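You operate a simulated robot arm through the tools that you are given. There is no shell and no other tool. Be economical: measure what you need, move in short steps, check, and stop when the job is done.

Carry out the task below with a simulated robot arm. There is one attempt and no reset: what you move stays moved.

TASK
Fill tank W from the fuller of N and X, then fill tank M from the other.
Fine: each time press the key of the tank to draw from once, then the key of the tank to fill once. Full is the orange line: W shows 5/5, M 3/3.

The check looks at the end state, three seconds after you hand in, the way a careful person would. Anything else that was tipped, shoved, dropped, spilled or broken makes it a failure.

THE ROBOT
A 6-joint arm with a four-finger gripper, fixed in place. Base frame: the origin is at the foot of the arm, x ahead of it, y to its left, z up. Lengths are in cm, angles in degrees, forces in N, time in s.
Its first joint turns from -166.0 to 166.0 degrees. Payload 3.67 kg.
The TCP is the grasp point between the finger pads, 2.8 cm short of the fingertips. In the tool frame z runs along the fingers and y along their closing line. The gripper opens to 11.2 cm. The gripper's body begins 7.3 cm behind the TCP.
Orientation is that of the tool frame in the base frame, as a unit quaternion [w, x, y, z]. With the fingers straight down and closing along the base's y, the tool's x points along the base's -x, its y along +y and its z along -z.

THE INTERFACE
- The arm moves only by the tool servo_tool. Its argument "plan" is a list of rows, each an object of numbers (a shift or turn left out is 0, a gripper value left out holds the last): "wx", "wy", "wz": the turn, a rotation vector about the base's x, y, z in degrees; "tx", "ty", "tz": the shift along the base's x, y, z in mm; "grip": the finger opening in mm, from 0 to 112. In form: [{"wx": .., "wy": .., "wz": .., "tx": .., "ty": .., "tz": .., "grip": ..}, ...]. A call has 1 to 8 rows; each row shifts and turns the commanded pose from where the row before left it. A row lasts 0.2 s, in which the tool goes at most 5 cm and 8.6 degrees; a call with a longer step from one row to the next is refused whole, and so is a gripper value outside its range. Where a pose cannot be reached the arm comes as near as it can. A force on the tool above 40 N (or 10 N above the force at the start of the call, whichever is more), or a blocked arm, ends the call early, and 0.2 s more pass. Each finger halts on what it meets, pressing with about 42 N; the grip force reading is that of the motor and also rises with nothing between the fingers. The clock runs only during rows and for 0.2 s after the last one: add rows that do not move to give the fingers time. It gives the time, the measured TCP pose, the force on the tool (base axes), the opening and the grip force at its end, in the units of the frame above (readings bear some noise), with the torque about the TCP (base axes, N m) and any sound that the robot's microphone picked up.
- Cameras (640 x 400 px; columns grow to the right, rows downward): "scene" is fixed at [3.88, 64.52, 138.77]; the picture's right is [-0.45, -0.89, 0.00], its down [-0.45, 0.23, -0.87] and it looks along [0.77, -0.39, -0.50] (base axes); focal length 308 px, centre (320, 200). "wrist" rides on the gripper at [6, -1.8, -10.4] in the tool frame; the picture's right is [0.29, 0.96, 0.00], its down [-0.80, 0.24, -0.55] and it looks along [-0.53, 0.16, 0.83] (tool axes); focal length 234 px, centre (320, 200). There is no depth. A picture from a camera that has moved, and an enlarged one, comes with that camera's place and axes in the base frame and with its lens. The place of the scene camera against the robot may be out by one fixed shift of up to 1.8 cm in any direction.
- grab_frame(camera): a new picture of that camera. The clock stands still meanwhile.
- close_up(camera, box): a new picture of the part [left, top, right, bottom] of that camera's present view, enlarged. The clock stands still meanwhile.
- close_job(): hands the job in; it is judged then, once.

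Go step by step. Nothing tells you positions but the pictures and the camera data: compare them with the known pose of the tool, close in by small moves and look again before you grip or let go. The budget is 120 turns and 64 pictures, counting those below and the enlarged ones. Unless the task says otherwise, let go and move clear before handing in, and close with one line.

The tools are called after "Emit:" as a command line: name --argument value ..., lists and objects as JSON in quotes. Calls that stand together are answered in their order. servo_tool: Moves the arm, as the interface text tells. Its arguments: {"type":"object","properties":{"plan":{"type":"array","items":{"type":"object","properties":{"wx":{"type":"number"},"wy":{"type":"number"},"wz":{"type":"number"},"tx":{"type":"number"},"ty":{"type":"number"},"tz":{"type":"number"},"grip":{"type":"number"}}}}},"required":["plan"]} The other tools are called the same way: grab_frame (camera) takes a picture; close_up (camera, box) takes an enlarged picture of a part of a camera's view; close_job () hands the job in.

At the start:

```text
time_s: 0.0
tool_pos: [37.03, 44.69, 118.24]
orientation: [-0.001, 0.0, 1.0, 0.001]
wrist_force: [-0.5, 0.2, 0.8]
torque: [0.0, 0.01, -0.01]
finger_gap: 11.17
gripper_force: 0.1
```

scene: 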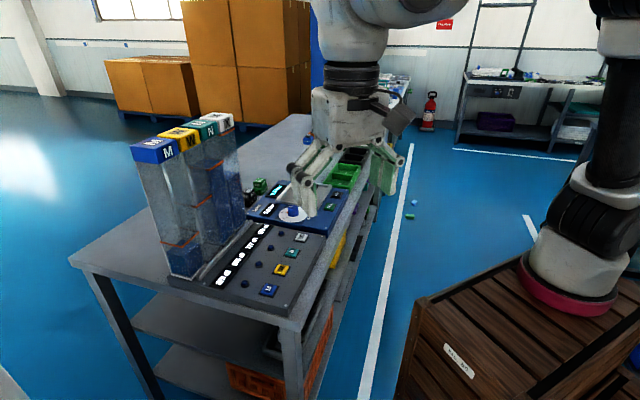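
wrist: 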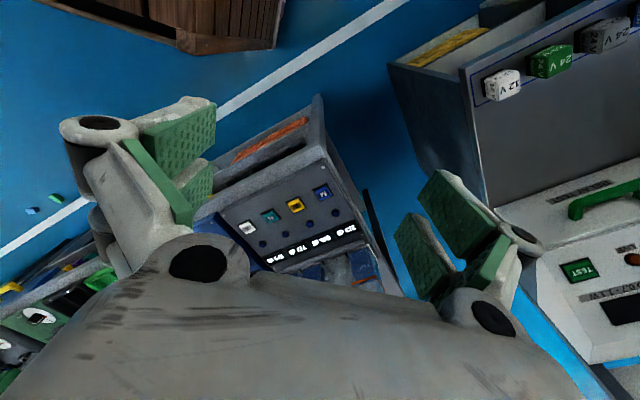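

I see a tank panel with four keys and four tanks (M, W, N, X). I take close looks at the tanks and the panel first.

Emit:
close_up --camera "scene" --box '[120, 100, 260, 290]'

Emit:
close_up --camera "scene" --box '[190, 170, 350, 310]'

Emit:
close_up --camera "wrist" --box '[200, 150, 400, 290]'

```text
2.11 times, centred on (190, 195) of scene
camera zoom: at [3.88, 64.52, 138.77], right [-0.45, -0.89, 0.0], down [-0.45, 0.23, -0.87], along [0.77, -0.39, -0.5], focal length 648 px, centre (594, 210)
```

zoom: 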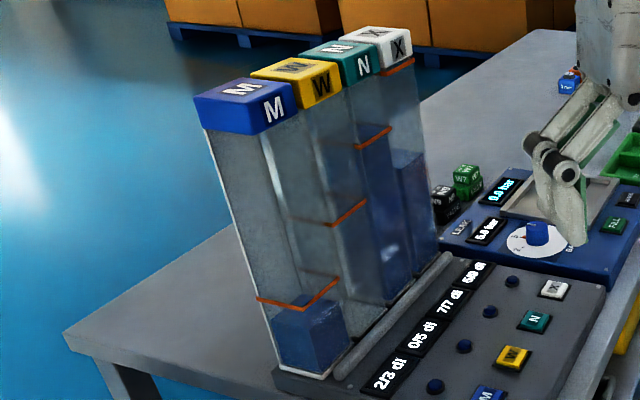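

```text
2.86 times, centred on (270, 240) of scene
camera zoom: at [3.88, 64.52, 138.77], right [-0.45, -0.89, 0.0], down [-0.45, 0.23, -0.87], along [0.77, -0.39, -0.5], focal length 880 px, centre (463, 86)
```

zoom: 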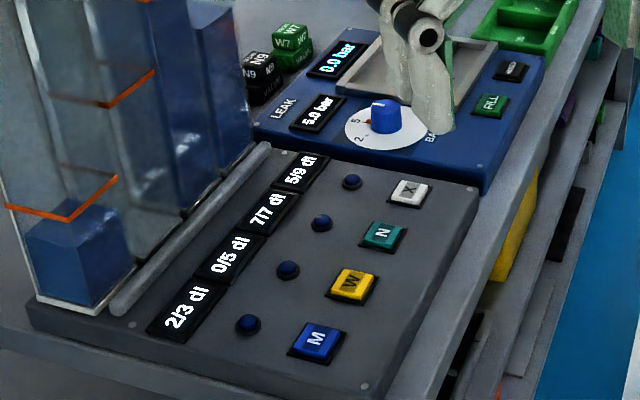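

```text
2.86 times, centred on (300, 220) of wrist
camera zoom: at [31.01, 42.89, 128.75], right [-0.29, 0.96, 0.0], down [0.8, 0.24, 0.55], along [0.53, 0.16, -0.83], focal length 669 px, centre (377, 143)
```

zoom: 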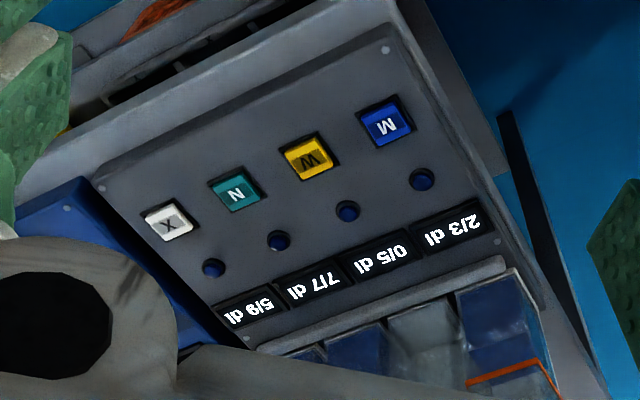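

N holds 7/7 and X 5/9, so the order is N, W, X, M. The keys lie roughly from M (59,52,81) to X (75,36,81), with the tanks beyond them; I turn the tool 45° to line up with the row, close the fingers and move nearer.

Emit:
servo_tool --plan '[{"wz": 7.5, "tx": 25, "ty": -8, "tz": -5, "grip": 0}, {"wz": 7.5, "tx": 25, "ty": -8, "tz": -10}, {"wz": 7.5, "tx": 25, "ty": -8, "tz": -15}, {"wz": 7.5, "tx": 25, "ty": -8, "tz": -20}, {"wz": 7.5, "tx": 25, "ty": -8, "tz": -20}, {"wz": 7.5, "tx": 25, "ty": -8, "tz": -20}, {"tx": 25, "ty": -8, "tz": -10}, {}]'

Emit:
grab_frame --camera "wrist"

Emit:
grab_frame --camera "scene"

```text
time_s: 1.8
tool_pos: [54.56, 39.04, 108.25]
orientation: [-0.001, -0.384, 0.923, 0.0]
wrist_force: [-0.1, -0.4, 0.1]
torque: [0.01, -0.01, -0.02]
finger_gap: 0.01
gripper_force: 35.3
```

```text
58 pictures are left
camera wrist: at [51.61, 33.62, 118.71], right [-0.88, 0.47, 0.0], down [0.4, 0.73, 0.55], along [0.26, 0.49, -0.83], focal length 234 px, centre (320, 200)
```

wrist: 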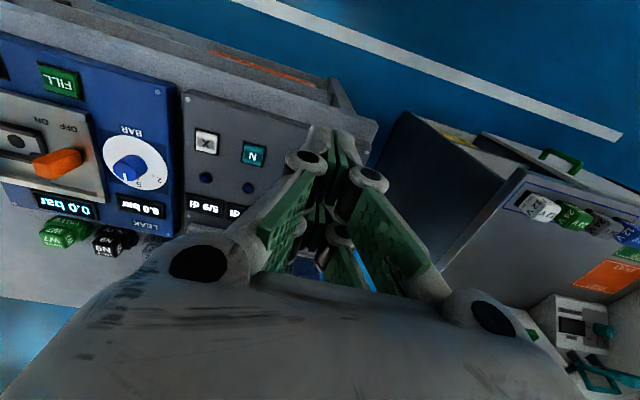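

```text
57 pictures are left
```

scene: 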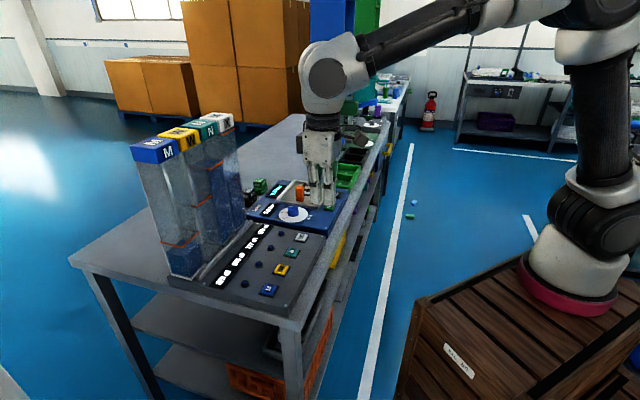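

Two wrist views agree on N at about (67.5, 41.6) and key tops near z=84. I go above N and check.

Emit:
servo_tool --plan '[{"tx": 32, "ty": 6}, {"tx": 32, "ty": 6, "tz": -20}, {"tx": 32, "ty": 6, "tz": -30}, {"tx": 33, "ty": 8, "tz": -35}, {"tz": -35}, {"tz": -35}, {}]'

Emit:
grab_frame --camera "wrist"

Emit:
close_up --camera "scene" --box '[190, 170, 350, 310]'

```text
time_s: 3.4
tool_pos: [67.43, 41.52, 92.72]
orientation: [-0.001, -0.383, 0.924, 0.0]
wrist_force: [0.0, -0.5, 0.7]
torque: [-0.02, 0.0, 0.04]
finger_gap: 0.01
gripper_force: 36.6
```

```text
56 pictures are left
camera wrist: at [64.61, 36.04, 103.25], right [-0.88, 0.47, 0.0], down [0.4, 0.73, 0.55], along [0.26, 0.49, -0.83], focal length 234 px, centre (320, 200)
```

wrist: 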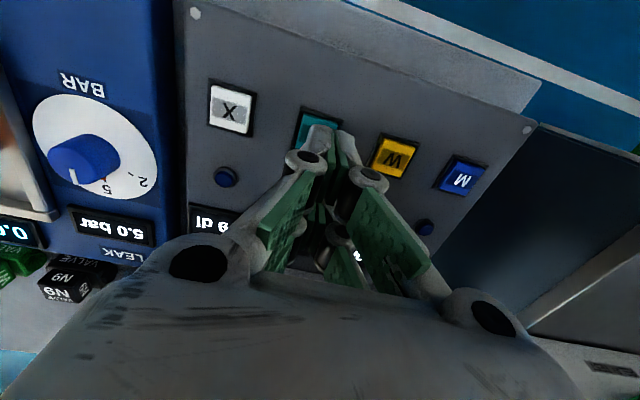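

```text
2.86 times, centred on (270, 240) of scene
camera zoom: at [3.88, 64.52, 138.77], right [-0.45, -0.89, 0.0], down [-0.45, 0.23, -0.87], along [0.77, -0.39, -0.5], focal length 880 px, centre (463, 86)
```

zoom: 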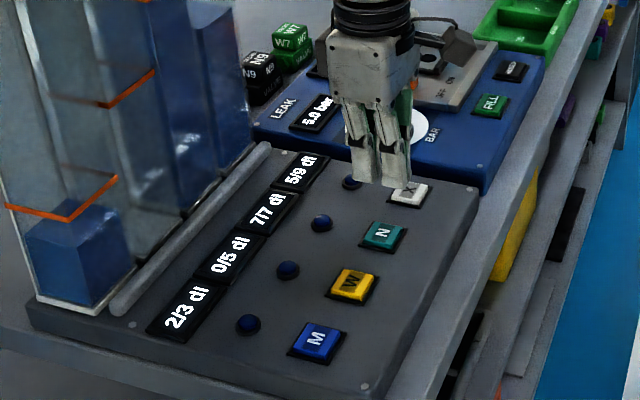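

Fingers sit over N; keys are at about X (72.8,36.6), N (67.7,41.5), W (62.7,46.5), M (57.8,51.4). I descend gently towards N.

Emit:
servo_tool --plan '[{"tx": 2, "tz": -20}, {"tz": -15}, {"tz": -8}, {"tz": -4}, {}]'

Emit:
close_up --camera "scene" --box '[190, 170, 350, 310]'

Emit:
close_up --camera "wrist" --box '[200, 60, 440, 220]'

```text
time_s: 4.6
tool_pos: [67.59, 41.67, 88.03]
orientation: [-0.002, -0.383, 0.924, 0.0]
wrist_force: [0.2, -0.4, 0.0]
torque: [0.0, 0.01, 0.0]
finger_gap: 0.0
gripper_force: 35.9
```

```text
2.86 times, centred on (270, 240) of scene
camera zoom: at [3.88, 64.52, 138.77], right [-0.45, -0.89, 0.0], down [-0.45, 0.23, -0.87], along [0.77, -0.39, -0.5], focal length 880 px, centre (463, 86)
```

zoom: 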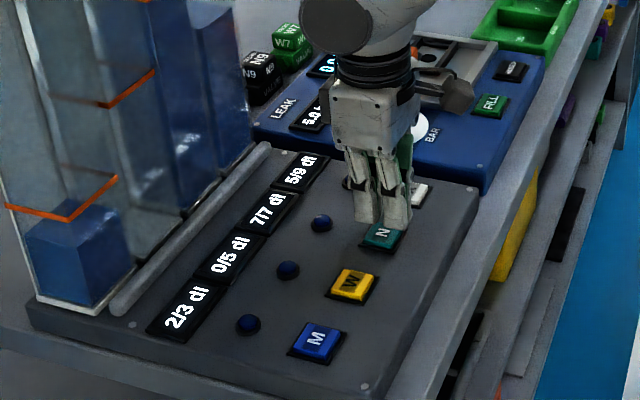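

```text
2.50 times, centred on (320, 140) of wrist
camera zoom: at [64.64, 36.13, 98.47], right [-0.88, 0.47, 0.0], down [0.4, 0.73, 0.55], along [0.26, 0.49, -0.83], focal length 585 px, centre (320, 350)
```

zoom: 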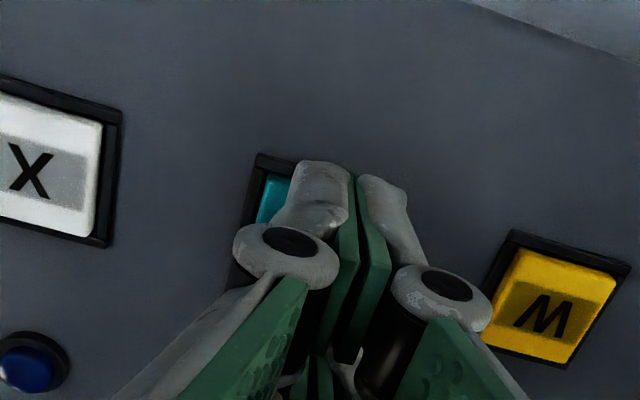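

The tip seems to be just above N, about 1.2 cm. I zoom in to confirm the alignment before pressing.

Emit:
close_up --camera "scene" --box '[265, 205, 329, 269]'

```text
6.25 times, centred on (297, 237) of scene
camera zoom: at [3.88, 64.52, 138.77], right [-0.45, -0.89, 0.0], down [-0.45, 0.23, -0.87], along [0.77, -0.39, -0.5], focal length 1925 px, centre (464, -31)
```

zoom: 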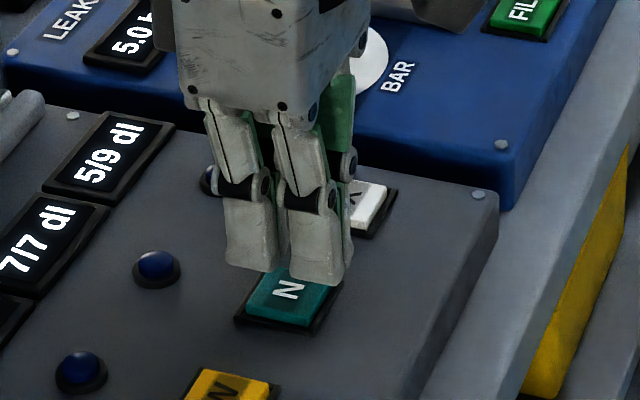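

The forked tips straddle the key centre, so a straight press should work. I lower in small steps.

Emit:
servo_tool --plan '[{"tz": -5}, {"tz": -3}, {"tz": -2}, {"tz": -2}, {}]'

Emit:
close_up --camera "scene" --box '[190, 170, 350, 310]'

```text
time_s: 5.8
tool_pos: [67.61, 41.68, 86.85]
orientation: [-0.001, -0.383, 0.924, 0.001]
wrist_force: [0.1, 0.4, -0.1]
torque: [-0.02, 0.02, 0.01]
finger_gap: 0.0
gripper_force: 35.7
```

```text
2.86 times, centred on (270, 240) of scene
camera zoom: at [3.88, 64.52, 138.77], right [-0.45, -0.89, 0.0], down [-0.45, 0.23, -0.87], along [0.77, -0.39, -0.5], focal length 880 px, centre (463, 86)
```

zoom: 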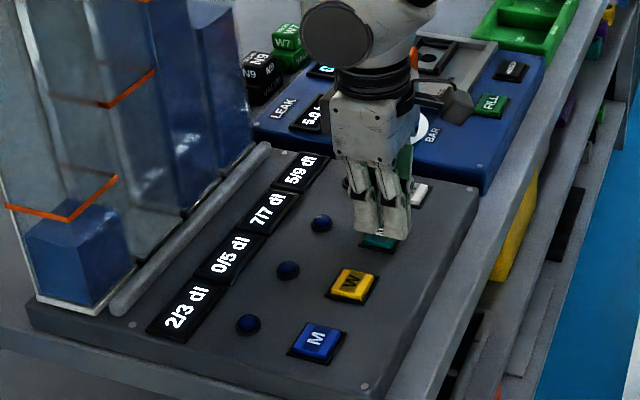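

No contact yet. I go on in 2 mm steps.

Emit:
servo_tool --plan '[{"tz": -2}, {"tz": -2}, {}]'

```text
time_s: 6.6
tool_pos: [67.62, 41.75, 86.46]
orientation: [-0.002, -0.382, 0.924, -0.001]
wrist_force: [-0.4, 0.3, 0.7]
torque: [0.01, 0.01, 0.01]
finger_gap: 0.0
gripper_force: 36.0
```

Emit:
servo_tool --plan '[{"tz": -2}, {"tz": -2}, {}]'

```text
time_s: 7.4
tool_pos: [67.62, 41.65, 86.02]
orientation: [-0.002, -0.383, 0.924, 0.001]
wrist_force: [-0.1, 0.1, 0.8]
torque: [0.0, 0.0, 0.02]
finger_gap: 0.59
gripper_force: 35.2
```

The finger gap reads 0.59 now, which is odd; I look.

Emit:
close_up --camera "scene" --box '[265, 205, 329, 269]'

Emit:
close_up --camera "wrist" --box '[200, 60, 440, 220]'

```text
6.25 times, centred on (297, 237) of scene
camera zoom: at [3.88, 64.52, 138.77], right [-0.45, -0.89, 0.0], down [-0.45, 0.23, -0.87], along [0.77, -0.39, -0.5], focal length 1925 px, centre (464, -31)
```

zoom: 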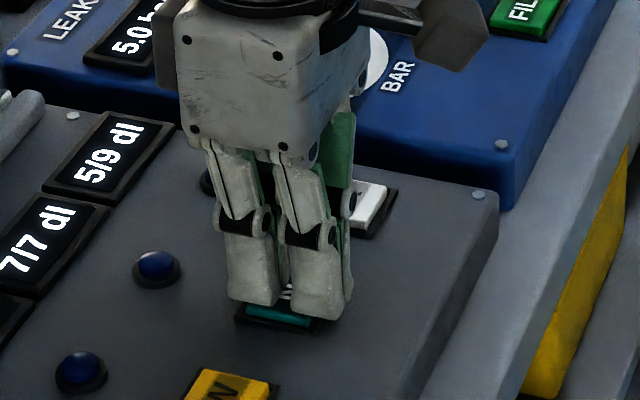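

```text
2.50 times, centred on (320, 140) of wrist
camera zoom: at [64.68, 36.17, 96.56], right [-0.88, 0.47, 0.0], down [0.4, 0.73, 0.55], along [0.26, 0.49, -0.83], focal length 585 px, centre (320, 350)
```

zoom: 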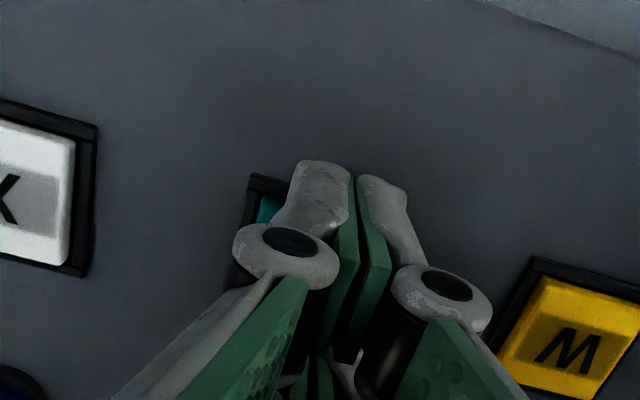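

The tips look about to touch, and the gap reading looks like a glitch since the fingers are still closed. I keep lowering.

Emit:
servo_tool --plan '[{"tz": -2, "grip": 0}, {}]'

```text
time_s: 8.0
tool_pos: [67.68, 41.61, 85.86]
orientation: [-0.002, -0.383, 0.924, 0.0]
wrist_force: [-0.4, 2.1, 5.0]
torque: [0.04, -0.02, -0.01]
finger_gap: 0.59
gripper_force: 35.9
heard: click
```

Contact with a click at TCP z about 85.9. I lift and check the lamps.

Emit:
servo_tool --plan '[{"tz": 20}, {"tz": 30}, {}]'

Emit:
close_up --camera "scene" --box '[190, 170, 350, 310]'

```text
time_s: 8.8
tool_pos: [67.54, 41.66, 90.79]
orientation: [-0.001, -0.383, 0.924, 0.0]
wrist_force: [-0.5, 0.4, -0.6]
torque: [-0.03, -0.03, -0.02]
finger_gap: 0.02
gripper_force: 36.3
```

```text
2.86 times, centred on (270, 240) of scene
camera zoom: at [3.88, 64.52, 138.77], right [-0.45, -0.89, 0.0], down [-0.45, 0.23, -0.87], along [0.77, -0.39, -0.5], focal length 880 px, centre (463, 86)
```

zoom: 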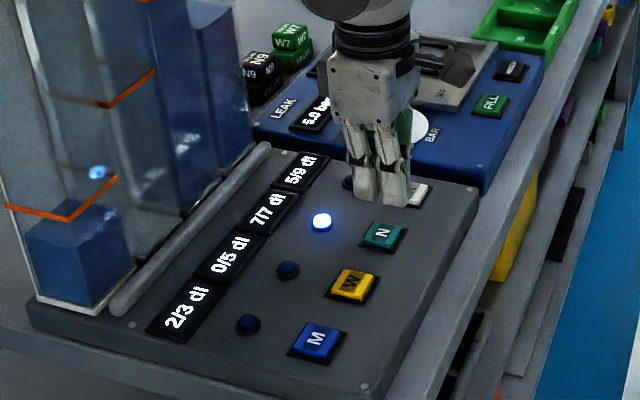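

N's lamp is lit. Next W, at about (62.6, 46.6).

Emit:
servo_tool --plan '[{"tx": -25, "ty": 24.5}, {"tx": -25, "ty": 24.5}, {"tz": -20}, {"tz": -10}, {}]'

Emit:
close_up --camera "scene" --box '[190, 170, 350, 310]'

```text
time_s: 10.0
tool_pos: [62.62, 46.7, 87.76]
orientation: [-0.001, -0.382, 0.924, 0.0]
wrist_force: [0.1, 0.1, -0.4]
torque: [0.02, 0.0, 0.01]
finger_gap: 0.01
gripper_force: 35.4
```

```text
2.86 times, centred on (270, 240) of scene
camera zoom: at [3.88, 64.52, 138.77], right [-0.45, -0.89, 0.0], down [-0.45, 0.23, -0.87], along [0.77, -0.39, -0.5], focal length 880 px, centre (463, 86)
```

zoom: 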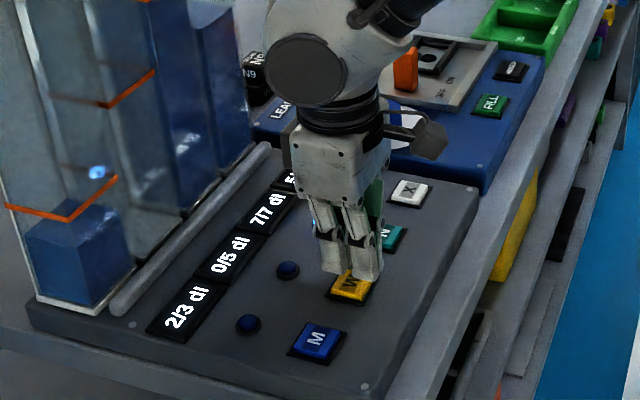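

The tips are centred over W. I lower to just above contact, then press gently.

Emit:
servo_tool --plan '[{"tz": -10}, {"tz": -4}, {"tz": -3}, {"tz": -2}, {}]'

```text
time_s: 11.2
tool_pos: [62.67, 46.59, 85.84]
orientation: [-0.001, -0.383, 0.924, 0.0]
wrist_force: [0.7, 0.7, 2.4]
torque: [0.02, -0.02, 0.01]
finger_gap: 0.56
gripper_force: 35.7
heard: click
```

Click heard. I lift straight up and check.

Emit:
servo_tool --plan '[{"tz": 20}, {"tz": 30}, {}, {}, {}, {}, {}, {}]'

Emit:
close_up --camera "scene" --box '[120, 100, 350, 310]'

```text
time_s: 13.0
tool_pos: [62.63, 46.55, 90.87]
orientation: [0.0, -0.383, 0.924, 0.001]
wrist_force: [0.1, -0.4, 0.0]
torque: [0.01, 0.0, -0.02]
finger_gap: 0.02
gripper_force: 35.8
```

```text
1.90 times, centred on (235, 205) of scene
camera zoom: at [3.88, 64.52, 138.77], right [-0.45, -0.89, 0.0], down [-0.45, 0.23, -0.87], along [0.77, -0.39, -0.5], focal length 587 px, centre (482, 190)
```

zoom: 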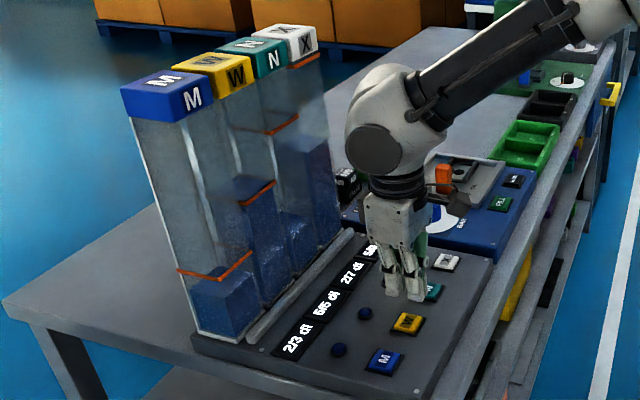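

W shows 5/5 and N 2/7. Next X, at about (72.7, 36.7).

Emit:
servo_tool --plan '[{"tx": 33, "ty": -33}, {"tx": 33, "ty": -33}, {"tx": 34, "ty": -33}, {"tz": -20}, {"tz": -10}, {}]'

Emit:
close_up --camera "scene" --box '[190, 170, 350, 310]'

Emit:
grab_frame --camera "wrist"

```text
time_s: 14.4
tool_pos: [72.72, 36.88, 88.08]
orientation: [-0.002, -0.383, 0.924, 0.0]
wrist_force: [0.7, 0.8, 0.3]
torque: [0.01, 0.0, 0.0]
finger_gap: 0.0
gripper_force: 35.4
```

```text
2.86 times, centred on (270, 240) of scene
camera zoom: at [3.88, 64.52, 138.77], right [-0.45, -0.89, 0.0], down [-0.45, 0.23, -0.87], along [0.77, -0.39, -0.5], focal length 880 px, centre (463, 86)
```

zoom: 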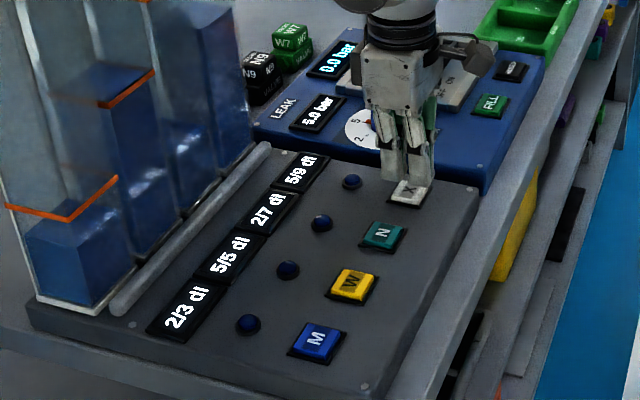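

```text
44 pictures are left
camera wrist: at [69.73, 31.31, 98.48], right [-0.88, 0.47, 0.0], down [0.4, 0.73, 0.55], along [0.26, 0.49, -0.83], focal length 234 px, centre (320, 200)
```

wrist: 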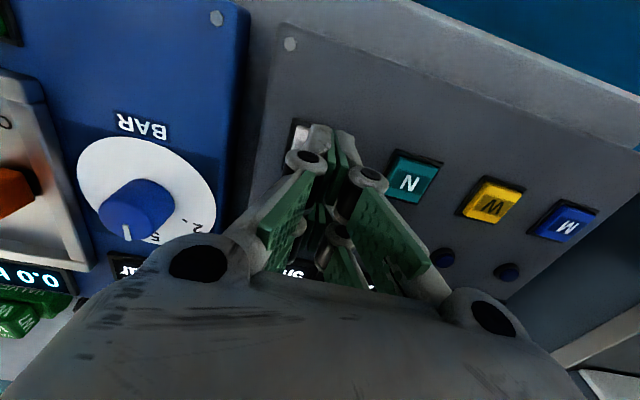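

The tips are over X, and the gripper body is well above the dial. I press as before.

Emit:
servo_tool --plan '[{"tz": -10}, {"tz": -4}, {"tz": -3}, {"tz": -2}, {}]'

```text
time_s: 15.6
tool_pos: [72.53, 36.77, 86.07]
orientation: [-0.001, -0.382, 0.924, 0.001]
wrist_force: [0.8, 0.3, 2.8]
torque: [0.03, 0.0, -0.02]
finger_gap: 0.6
gripper_force: 35.6
heard: click
```

Click heard. I lift and check the X lamp.

Emit:
servo_tool --plan '[{"tz": 20}, {"tz": 30}, {"tx": -30, "ty": 29}, {"tx": -40, "ty": 39}, {"tx": -40, "ty": 39}, {"tx": -40, "ty": 39}, {"tz": -15}, {}]'

Emit:
close_up --camera "scene" --box '[190, 170, 350, 310]'

```text
refused: row 4 steps farther than a row can; nothing moved
```

```text
2.86 times, centred on (270, 240) of scene
camera zoom: at [3.88, 64.52, 138.77], right [-0.45, -0.89, 0.0], down [-0.45, 0.23, -0.87], along [0.77, -0.39, -0.5], focal length 880 px, centre (463, 86)
```

zoom: 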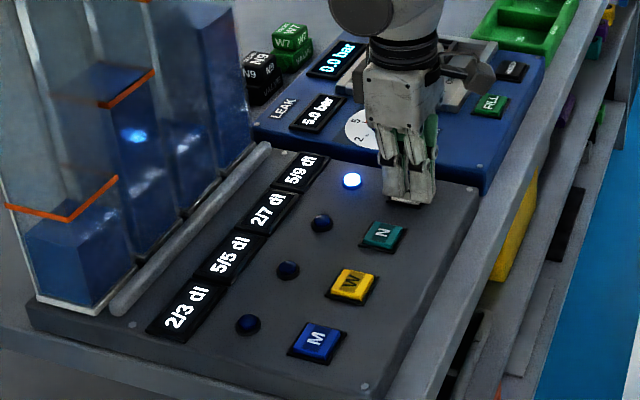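

That plan was refused for step length, but X's lamp is lit. I move to M in smaller steps.

Emit:
servo_tool --plan '[{"tz": 20}, {"tz": 30}, {"tx": -30, "ty": 30}, {"tx": -30, "ty": 30}, {"tx": -30, "ty": 29}, {"tx": -30, "ty": 29}, {"tx": -29, "ty": 29}, {}]'

Emit:
servo_tool --plan '[{"tz": -20}, {"tz": -10}, {}]'

Emit:
close_up --camera "scene" --box '[190, 170, 350, 310]'

```text
time_s: 17.4
tool_pos: [57.66, 51.49, 90.93]
orientation: [-0.001, -0.383, 0.924, 0.001]
wrist_force: [1.1, 0.6, -0.6]
torque: [-0.02, -0.02, -0.01]
finger_gap: 0.03
gripper_force: 35.8
```

```text
time_s: 18.2
tool_pos: [57.64, 51.43, 87.96]
orientation: [-0.001, -0.383, 0.924, 0.0]
wrist_force: [0.6, -0.7, 0.5]
torque: [-0.01, -0.04, 0.0]
finger_gap: 0.0
gripper_force: 35.6
```

```text
2.86 times, centred on (270, 240) of scene
camera zoom: at [3.88, 64.52, 138.77], right [-0.45, -0.89, 0.0], down [-0.45, 0.23, -0.87], along [0.77, -0.39, -0.5], focal length 880 px, centre (463, 86)
```

zoom: 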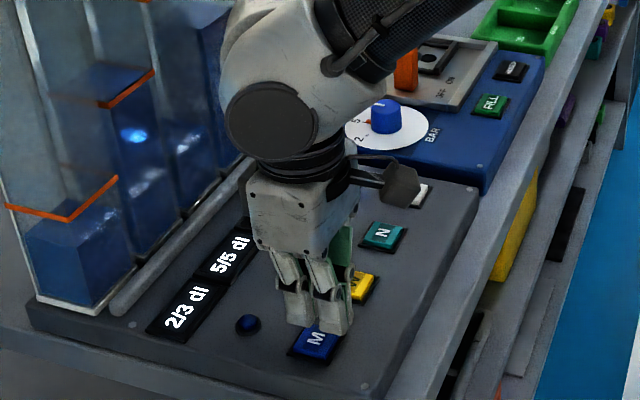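

The tips are over M. I press.

Emit:
servo_tool --plan '[{"tz": -10}, {"tz": -4}, {"tz": -3}, {"tz": -2}, {}]'

```text
time_s: 19.4
tool_pos: [57.77, 51.42, 86.06]
orientation: [-0.001, -0.383, 0.924, -0.001]
wrist_force: [1.1, 0.2, 0.8]
torque: [0.01, -0.02, 0.02]
finger_gap: 0.6
gripper_force: 35.8
```

No click yet. I go a little lower.

Emit:
servo_tool --plan '[{"tz": -2}, {}]'

```text
time_s: 20.0
tool_pos: [57.7, 51.33, 85.86]
orientation: [0.0, -0.382, 0.924, 0.0]
wrist_force: [1.5, 1.1, 3.9]
torque: [0.03, -0.03, 0.0]
finger_gap: 0.62
gripper_force: 35.6
heard: click
```

Click heard. I lift and back away from the tanks.

Emit:
servo_tool --plan '[{"tz": 20}, {"tz": 40}, {"tz": 40}, {"tz": 40}, {"tx": -20, "ty": -30}, {"tx": -20, "ty": -30}, {}, {}]'

Emit:
close_up --camera "scene" --box '[120, 100, 350, 310]'

Emit:
close_up --camera "scene" --box '[190, 170, 350, 310]'

```text
time_s: 21.8
tool_pos: [53.86, 45.32, 99.99]
orientation: [-0.002, -0.382, 0.924, -0.001]
wrist_force: [0.3, -0.1, -0.5]
torque: [-0.02, -0.02, 0.01]
finger_gap: 0.0
gripper_force: 35.9
```

```text
1.90 times, centred on (235, 205) of scene
camera zoom: at [3.88, 64.52, 138.77], right [-0.45, -0.89, 0.0], down [-0.45, 0.23, -0.87], along [0.77, -0.39, -0.5], focal length 587 px, centre (482, 190)
```

zoom: 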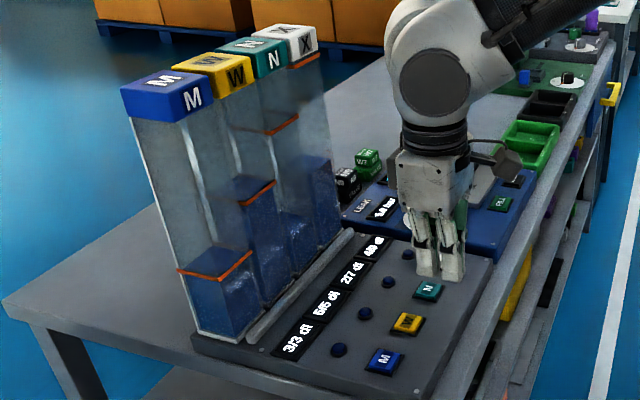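

```text
2.86 times, centred on (270, 240) of scene
camera zoom: at [3.88, 64.52, 138.77], right [-0.45, -0.89, 0.0], down [-0.45, 0.23, -0.87], along [0.77, -0.39, -0.5], focal length 880 px, centre (463, 86)
```

zoom: 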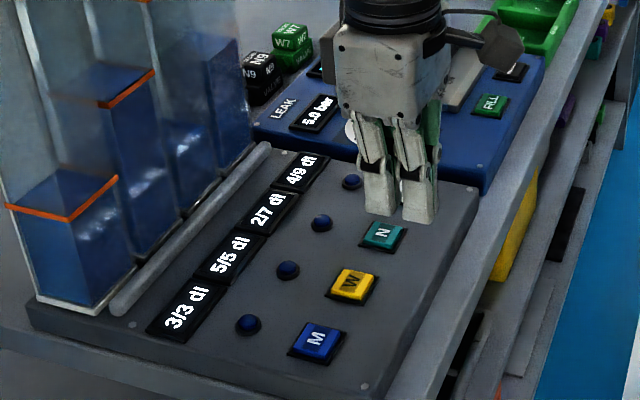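

The displays read M 3/3, W 5/5, N 2/7 and X 4/9, with all lamps off and the arm clear, so I hand in.

Emit:
close_job

```text
The job is handed in.
```

W was filled from N (the fuller, at 7 dl against X's 5) and now shows 5/5, M was filled from X and shows 3/3, each key was pressed once, and nothing else was touched.
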